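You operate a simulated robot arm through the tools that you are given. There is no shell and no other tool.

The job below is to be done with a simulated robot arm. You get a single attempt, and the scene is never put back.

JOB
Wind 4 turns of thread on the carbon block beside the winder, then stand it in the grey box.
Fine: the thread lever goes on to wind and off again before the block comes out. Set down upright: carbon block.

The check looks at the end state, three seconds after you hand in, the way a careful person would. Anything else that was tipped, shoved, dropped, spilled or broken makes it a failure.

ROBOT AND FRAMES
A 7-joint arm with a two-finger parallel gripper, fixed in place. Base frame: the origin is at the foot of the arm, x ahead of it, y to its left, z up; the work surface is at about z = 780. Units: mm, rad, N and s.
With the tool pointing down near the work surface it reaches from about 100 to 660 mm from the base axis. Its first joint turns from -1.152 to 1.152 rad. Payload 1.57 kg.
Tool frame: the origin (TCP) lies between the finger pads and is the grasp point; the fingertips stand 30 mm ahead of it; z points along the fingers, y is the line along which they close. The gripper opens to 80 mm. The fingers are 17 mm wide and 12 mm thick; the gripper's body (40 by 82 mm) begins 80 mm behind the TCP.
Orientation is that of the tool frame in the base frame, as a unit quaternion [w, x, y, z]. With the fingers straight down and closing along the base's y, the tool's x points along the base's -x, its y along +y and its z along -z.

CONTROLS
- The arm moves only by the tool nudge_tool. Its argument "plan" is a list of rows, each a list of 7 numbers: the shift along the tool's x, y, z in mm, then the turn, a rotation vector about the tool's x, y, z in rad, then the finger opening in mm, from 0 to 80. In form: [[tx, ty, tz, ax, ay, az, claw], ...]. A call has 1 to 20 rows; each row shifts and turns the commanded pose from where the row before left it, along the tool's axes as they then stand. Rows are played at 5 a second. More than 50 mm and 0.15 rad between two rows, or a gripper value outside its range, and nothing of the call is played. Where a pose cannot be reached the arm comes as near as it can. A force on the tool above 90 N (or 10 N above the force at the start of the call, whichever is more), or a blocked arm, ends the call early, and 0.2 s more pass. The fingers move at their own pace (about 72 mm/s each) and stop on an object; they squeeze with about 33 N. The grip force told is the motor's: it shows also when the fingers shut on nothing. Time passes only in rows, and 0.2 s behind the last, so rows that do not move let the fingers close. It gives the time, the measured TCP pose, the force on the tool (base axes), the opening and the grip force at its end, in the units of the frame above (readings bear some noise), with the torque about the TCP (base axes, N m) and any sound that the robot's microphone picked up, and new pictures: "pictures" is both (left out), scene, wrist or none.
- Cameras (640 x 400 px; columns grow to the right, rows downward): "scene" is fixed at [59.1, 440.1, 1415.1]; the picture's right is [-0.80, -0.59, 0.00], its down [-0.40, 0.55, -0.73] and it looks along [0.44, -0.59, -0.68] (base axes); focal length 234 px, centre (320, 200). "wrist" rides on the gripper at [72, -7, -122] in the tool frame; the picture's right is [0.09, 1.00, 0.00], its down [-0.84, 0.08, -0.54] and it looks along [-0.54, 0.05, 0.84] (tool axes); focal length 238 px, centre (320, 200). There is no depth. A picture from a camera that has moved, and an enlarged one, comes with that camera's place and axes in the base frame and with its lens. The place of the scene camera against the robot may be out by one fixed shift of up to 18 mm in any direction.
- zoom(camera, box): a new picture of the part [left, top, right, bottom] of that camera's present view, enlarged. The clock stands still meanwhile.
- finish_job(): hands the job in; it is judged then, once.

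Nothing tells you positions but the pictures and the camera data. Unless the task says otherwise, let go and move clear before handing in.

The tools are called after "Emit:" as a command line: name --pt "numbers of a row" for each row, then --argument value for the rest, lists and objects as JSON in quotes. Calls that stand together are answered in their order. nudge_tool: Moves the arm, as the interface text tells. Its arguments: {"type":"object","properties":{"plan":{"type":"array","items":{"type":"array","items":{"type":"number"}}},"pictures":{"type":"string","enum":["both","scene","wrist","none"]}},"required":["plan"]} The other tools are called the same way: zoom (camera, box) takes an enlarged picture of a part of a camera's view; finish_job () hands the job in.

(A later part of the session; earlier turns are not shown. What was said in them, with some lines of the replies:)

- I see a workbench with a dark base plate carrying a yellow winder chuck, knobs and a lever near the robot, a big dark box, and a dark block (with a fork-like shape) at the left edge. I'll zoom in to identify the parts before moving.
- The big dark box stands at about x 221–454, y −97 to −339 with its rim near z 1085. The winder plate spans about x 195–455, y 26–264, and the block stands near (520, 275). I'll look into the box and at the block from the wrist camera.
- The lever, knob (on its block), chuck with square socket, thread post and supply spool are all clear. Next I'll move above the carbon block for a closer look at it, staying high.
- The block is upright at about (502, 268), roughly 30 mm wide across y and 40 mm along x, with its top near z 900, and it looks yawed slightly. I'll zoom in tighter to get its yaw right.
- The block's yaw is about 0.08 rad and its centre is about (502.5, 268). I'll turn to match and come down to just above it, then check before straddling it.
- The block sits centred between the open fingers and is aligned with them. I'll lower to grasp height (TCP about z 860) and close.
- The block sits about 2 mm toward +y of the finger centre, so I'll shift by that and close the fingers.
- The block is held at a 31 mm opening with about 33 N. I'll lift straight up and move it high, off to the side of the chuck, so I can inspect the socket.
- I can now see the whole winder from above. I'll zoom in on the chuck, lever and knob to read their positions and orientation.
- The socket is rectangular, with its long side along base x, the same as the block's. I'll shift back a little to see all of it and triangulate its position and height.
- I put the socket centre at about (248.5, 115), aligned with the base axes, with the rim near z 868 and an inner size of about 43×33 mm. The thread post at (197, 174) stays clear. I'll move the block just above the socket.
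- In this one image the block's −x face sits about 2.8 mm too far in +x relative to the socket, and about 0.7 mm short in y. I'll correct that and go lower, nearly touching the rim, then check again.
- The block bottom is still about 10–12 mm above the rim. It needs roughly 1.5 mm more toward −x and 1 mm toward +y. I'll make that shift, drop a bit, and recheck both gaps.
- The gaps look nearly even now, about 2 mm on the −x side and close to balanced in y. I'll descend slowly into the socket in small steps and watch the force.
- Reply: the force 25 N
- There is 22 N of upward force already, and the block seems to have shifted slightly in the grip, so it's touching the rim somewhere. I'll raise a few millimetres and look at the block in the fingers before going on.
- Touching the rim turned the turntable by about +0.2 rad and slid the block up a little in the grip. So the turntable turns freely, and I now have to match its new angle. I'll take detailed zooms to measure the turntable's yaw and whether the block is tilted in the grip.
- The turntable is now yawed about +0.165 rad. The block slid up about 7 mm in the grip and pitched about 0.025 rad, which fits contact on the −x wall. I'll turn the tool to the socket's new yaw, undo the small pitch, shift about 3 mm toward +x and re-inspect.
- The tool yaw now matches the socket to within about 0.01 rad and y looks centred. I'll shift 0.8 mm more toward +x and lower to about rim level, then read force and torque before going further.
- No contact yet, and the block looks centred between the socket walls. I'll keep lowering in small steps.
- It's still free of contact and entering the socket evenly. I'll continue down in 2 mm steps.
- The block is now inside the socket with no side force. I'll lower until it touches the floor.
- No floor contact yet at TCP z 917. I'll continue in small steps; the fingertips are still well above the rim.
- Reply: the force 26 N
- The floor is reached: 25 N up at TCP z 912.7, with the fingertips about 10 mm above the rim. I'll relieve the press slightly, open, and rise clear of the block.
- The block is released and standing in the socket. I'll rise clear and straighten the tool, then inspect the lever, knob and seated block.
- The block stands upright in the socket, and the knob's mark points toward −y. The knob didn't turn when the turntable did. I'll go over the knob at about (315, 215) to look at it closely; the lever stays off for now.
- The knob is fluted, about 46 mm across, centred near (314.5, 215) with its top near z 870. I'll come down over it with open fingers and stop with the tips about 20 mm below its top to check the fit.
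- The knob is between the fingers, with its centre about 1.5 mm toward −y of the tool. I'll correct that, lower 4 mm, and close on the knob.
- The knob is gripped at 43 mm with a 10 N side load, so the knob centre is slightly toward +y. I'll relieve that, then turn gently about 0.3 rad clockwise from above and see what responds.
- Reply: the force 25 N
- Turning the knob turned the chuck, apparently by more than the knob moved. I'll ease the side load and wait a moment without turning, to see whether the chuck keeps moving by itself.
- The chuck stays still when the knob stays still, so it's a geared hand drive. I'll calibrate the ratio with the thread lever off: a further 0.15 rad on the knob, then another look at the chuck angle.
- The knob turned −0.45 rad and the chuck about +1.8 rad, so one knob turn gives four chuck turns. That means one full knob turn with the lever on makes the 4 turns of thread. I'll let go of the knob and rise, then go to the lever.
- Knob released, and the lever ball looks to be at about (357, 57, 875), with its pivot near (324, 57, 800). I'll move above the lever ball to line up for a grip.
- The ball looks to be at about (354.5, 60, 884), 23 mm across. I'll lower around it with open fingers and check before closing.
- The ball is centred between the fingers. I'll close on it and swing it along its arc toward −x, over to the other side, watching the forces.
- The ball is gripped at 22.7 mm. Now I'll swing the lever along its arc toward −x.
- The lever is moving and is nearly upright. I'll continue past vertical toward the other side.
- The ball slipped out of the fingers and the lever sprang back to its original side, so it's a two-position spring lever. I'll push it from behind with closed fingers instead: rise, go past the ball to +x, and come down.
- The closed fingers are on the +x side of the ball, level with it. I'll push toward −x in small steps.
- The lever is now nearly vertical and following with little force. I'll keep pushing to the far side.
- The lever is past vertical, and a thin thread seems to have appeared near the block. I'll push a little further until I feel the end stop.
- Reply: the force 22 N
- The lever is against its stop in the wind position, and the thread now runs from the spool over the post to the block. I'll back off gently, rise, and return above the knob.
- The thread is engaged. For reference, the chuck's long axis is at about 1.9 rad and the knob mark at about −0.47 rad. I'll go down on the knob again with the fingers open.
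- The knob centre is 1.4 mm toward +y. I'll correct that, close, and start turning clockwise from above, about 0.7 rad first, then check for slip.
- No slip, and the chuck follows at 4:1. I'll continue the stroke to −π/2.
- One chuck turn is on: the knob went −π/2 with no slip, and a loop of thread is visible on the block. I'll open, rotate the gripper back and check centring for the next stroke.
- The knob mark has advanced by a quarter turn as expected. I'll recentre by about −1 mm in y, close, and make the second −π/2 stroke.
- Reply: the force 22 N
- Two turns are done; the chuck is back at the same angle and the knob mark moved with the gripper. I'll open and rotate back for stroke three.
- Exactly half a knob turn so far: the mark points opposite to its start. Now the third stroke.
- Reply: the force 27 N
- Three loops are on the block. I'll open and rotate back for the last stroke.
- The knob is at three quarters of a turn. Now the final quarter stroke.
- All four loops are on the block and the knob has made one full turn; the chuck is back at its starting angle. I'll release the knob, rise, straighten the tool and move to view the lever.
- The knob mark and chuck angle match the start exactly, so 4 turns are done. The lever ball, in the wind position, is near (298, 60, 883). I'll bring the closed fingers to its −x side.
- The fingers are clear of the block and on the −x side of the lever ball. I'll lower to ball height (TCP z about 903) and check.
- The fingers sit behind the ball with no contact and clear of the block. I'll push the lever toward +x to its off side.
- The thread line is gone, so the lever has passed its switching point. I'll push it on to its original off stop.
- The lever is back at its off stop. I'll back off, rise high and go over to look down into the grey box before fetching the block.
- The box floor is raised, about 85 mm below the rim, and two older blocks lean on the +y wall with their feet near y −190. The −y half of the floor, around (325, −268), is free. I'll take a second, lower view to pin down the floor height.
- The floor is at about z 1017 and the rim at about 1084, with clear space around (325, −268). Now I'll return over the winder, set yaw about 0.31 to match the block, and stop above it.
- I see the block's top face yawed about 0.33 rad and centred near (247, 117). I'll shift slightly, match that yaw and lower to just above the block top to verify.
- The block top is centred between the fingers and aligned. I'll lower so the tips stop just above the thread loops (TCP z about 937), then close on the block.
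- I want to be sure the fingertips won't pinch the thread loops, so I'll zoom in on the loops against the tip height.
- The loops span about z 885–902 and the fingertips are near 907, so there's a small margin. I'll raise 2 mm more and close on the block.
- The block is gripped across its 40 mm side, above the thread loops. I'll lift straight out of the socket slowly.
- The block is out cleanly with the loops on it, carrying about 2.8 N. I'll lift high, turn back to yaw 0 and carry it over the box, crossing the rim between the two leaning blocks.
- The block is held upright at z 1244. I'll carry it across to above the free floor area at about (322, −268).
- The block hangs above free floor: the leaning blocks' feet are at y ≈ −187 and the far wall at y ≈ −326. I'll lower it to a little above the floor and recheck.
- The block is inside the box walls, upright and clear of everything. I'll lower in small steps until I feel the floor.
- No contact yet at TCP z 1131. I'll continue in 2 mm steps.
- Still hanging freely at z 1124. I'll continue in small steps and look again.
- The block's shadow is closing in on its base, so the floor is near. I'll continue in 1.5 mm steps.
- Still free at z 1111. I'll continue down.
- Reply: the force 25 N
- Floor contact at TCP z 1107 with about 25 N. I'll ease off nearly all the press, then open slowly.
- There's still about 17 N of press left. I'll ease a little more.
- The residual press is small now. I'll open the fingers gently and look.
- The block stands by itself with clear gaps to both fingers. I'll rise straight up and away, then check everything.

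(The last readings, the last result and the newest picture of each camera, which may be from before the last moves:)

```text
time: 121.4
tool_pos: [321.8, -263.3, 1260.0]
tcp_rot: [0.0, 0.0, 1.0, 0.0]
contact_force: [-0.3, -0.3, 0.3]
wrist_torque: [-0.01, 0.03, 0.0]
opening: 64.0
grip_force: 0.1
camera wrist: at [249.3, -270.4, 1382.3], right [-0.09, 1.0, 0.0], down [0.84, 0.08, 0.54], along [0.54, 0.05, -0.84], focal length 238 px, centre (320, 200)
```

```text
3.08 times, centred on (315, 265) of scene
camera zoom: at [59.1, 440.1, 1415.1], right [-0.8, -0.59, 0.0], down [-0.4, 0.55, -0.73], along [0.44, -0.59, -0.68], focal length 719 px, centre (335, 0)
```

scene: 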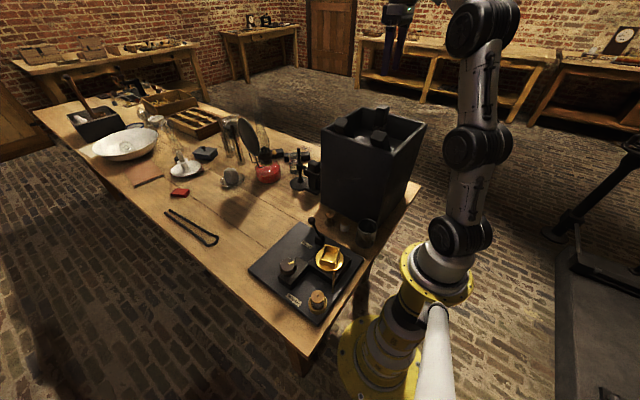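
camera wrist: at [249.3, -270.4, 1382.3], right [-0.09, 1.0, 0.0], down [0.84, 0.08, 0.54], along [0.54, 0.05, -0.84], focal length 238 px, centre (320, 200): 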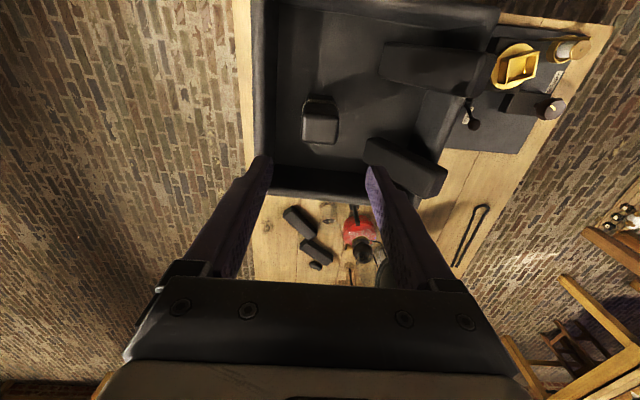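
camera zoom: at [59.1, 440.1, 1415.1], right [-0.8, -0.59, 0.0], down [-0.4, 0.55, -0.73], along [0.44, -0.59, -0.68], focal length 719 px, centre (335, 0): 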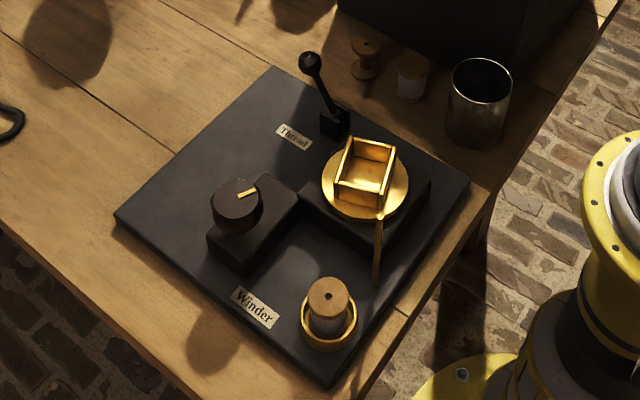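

The wound block stands upright in the box with its four loops. The lever is off and the winder parts are in place. I'll move the arm clear of the box and take one last look.

Emit:
nudge_tool --pt "-10 45 0 0 0 0 64" --pt "-10 45 0 0 0 0 64" --pt "-10 45 0 0 0 0 64" --pt "-10 45 0 0 0 0 64" --pt "-10 45 0 0 0 0 64" --pt "-10 45 0 0 0 0 64" --pt "0 0 0 0 0 0 64" --pictures "both"

Emit:
zoom --camera "scene" --box '[340, 90, 410, 150]'

Emit:
zoom --camera "scene" --box '[50, 80, 330, 250]'

```text
time: 123.0
tool_pos: [383.3, 5.1, 1261.5]
tcp_rot: [0.0, -0.001, 1.0, -0.001]
contact_force: [-0.2, -0.3, -0.4]
wrist_torque: [0.03, 0.0, -0.01]
opening: 63.9
grip_force: 0.1
camera wrist: at [311.0, -0.8, 1383.6], right [-0.09, 1.0, 0.0], down [0.84, 0.08, 0.54], along [0.54, 0.05, -0.84], focal length 238 px, centre (320, 200)
```

scene: 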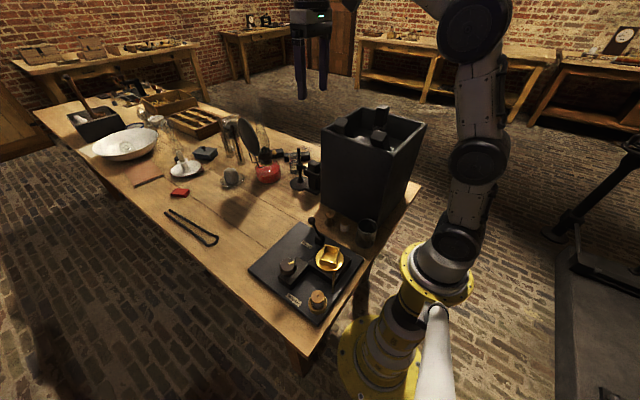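
wrist: 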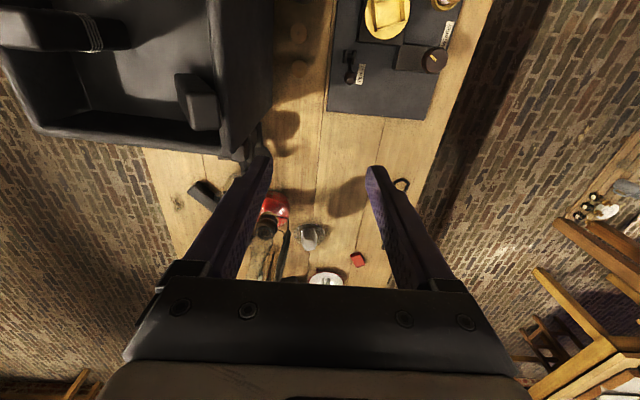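

```text
6.67 times, centred on (375, 120) of scene
camera zoom: at [59.1, 440.2, 1415.1], right [-0.8, -0.59, 0.0], down [-0.4, 0.55, -0.73], along [0.44, -0.59, -0.68], focal length 1558 px, centre (-47, 733)
```

zoom: 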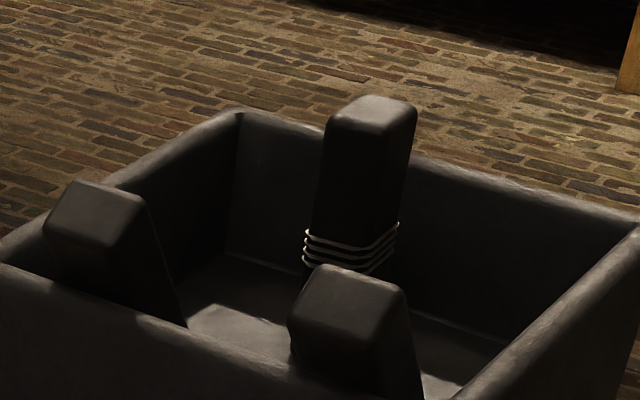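

```text
2.29 times, centred on (190, 165) of scene
camera zoom: at [59.1, 440.2, 1415.1], right [-0.8, -0.59, 0.0], down [-0.4, 0.55, -0.73], along [0.44, -0.59, -0.68], focal length 534 px, centre (617, 280)
```

zoom: 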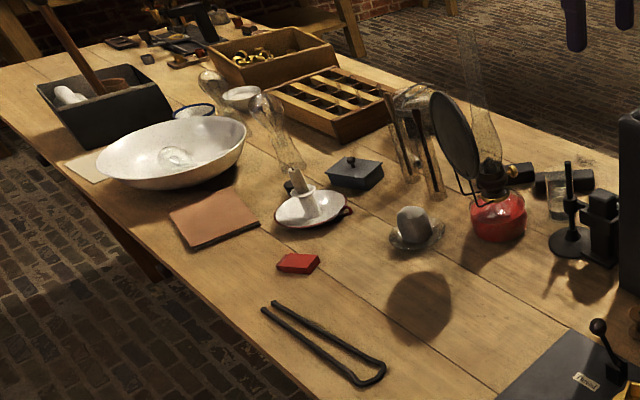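

The wound block stands upright in the grey box with four clear loops. The lever is off, everything else on the bench is undisturbed, and the arm is empty and clear. I'm handing in the job now.

Emit:
finish_job

```text
The job is handed in.
```

The carbon block now stands upright in the grey box with four turns of thread on it. I've handed the job in; no verdict has come back yet.

- **Winding:** One full turn of the winder knob gave four turns of the chuck. The knob mark and the chuck both ended back at their starting angles, and four loops show on the block.
- **Thread lever:** It went to wind before the turning. I put it back to off before the block came out of the socket. My first try at the lever slipped and it sprang back, so I pushed it over with closed fingers instead.
- **First insertion:** On the way into the socket the block caught the rim. That turned the chuck slightly and slid the block a little in the grip. I realigned and it then seated cleanly. This was before the lever was on, so it added no thread.
- **Box:** I took the large dark grey box beside the winder as the one you meant. Two other blocks were already leaning in it, and they appear unmoved.

In the last pictures nothing else on the bench looks moved or tipped, and the arm is empty and clear of the box.
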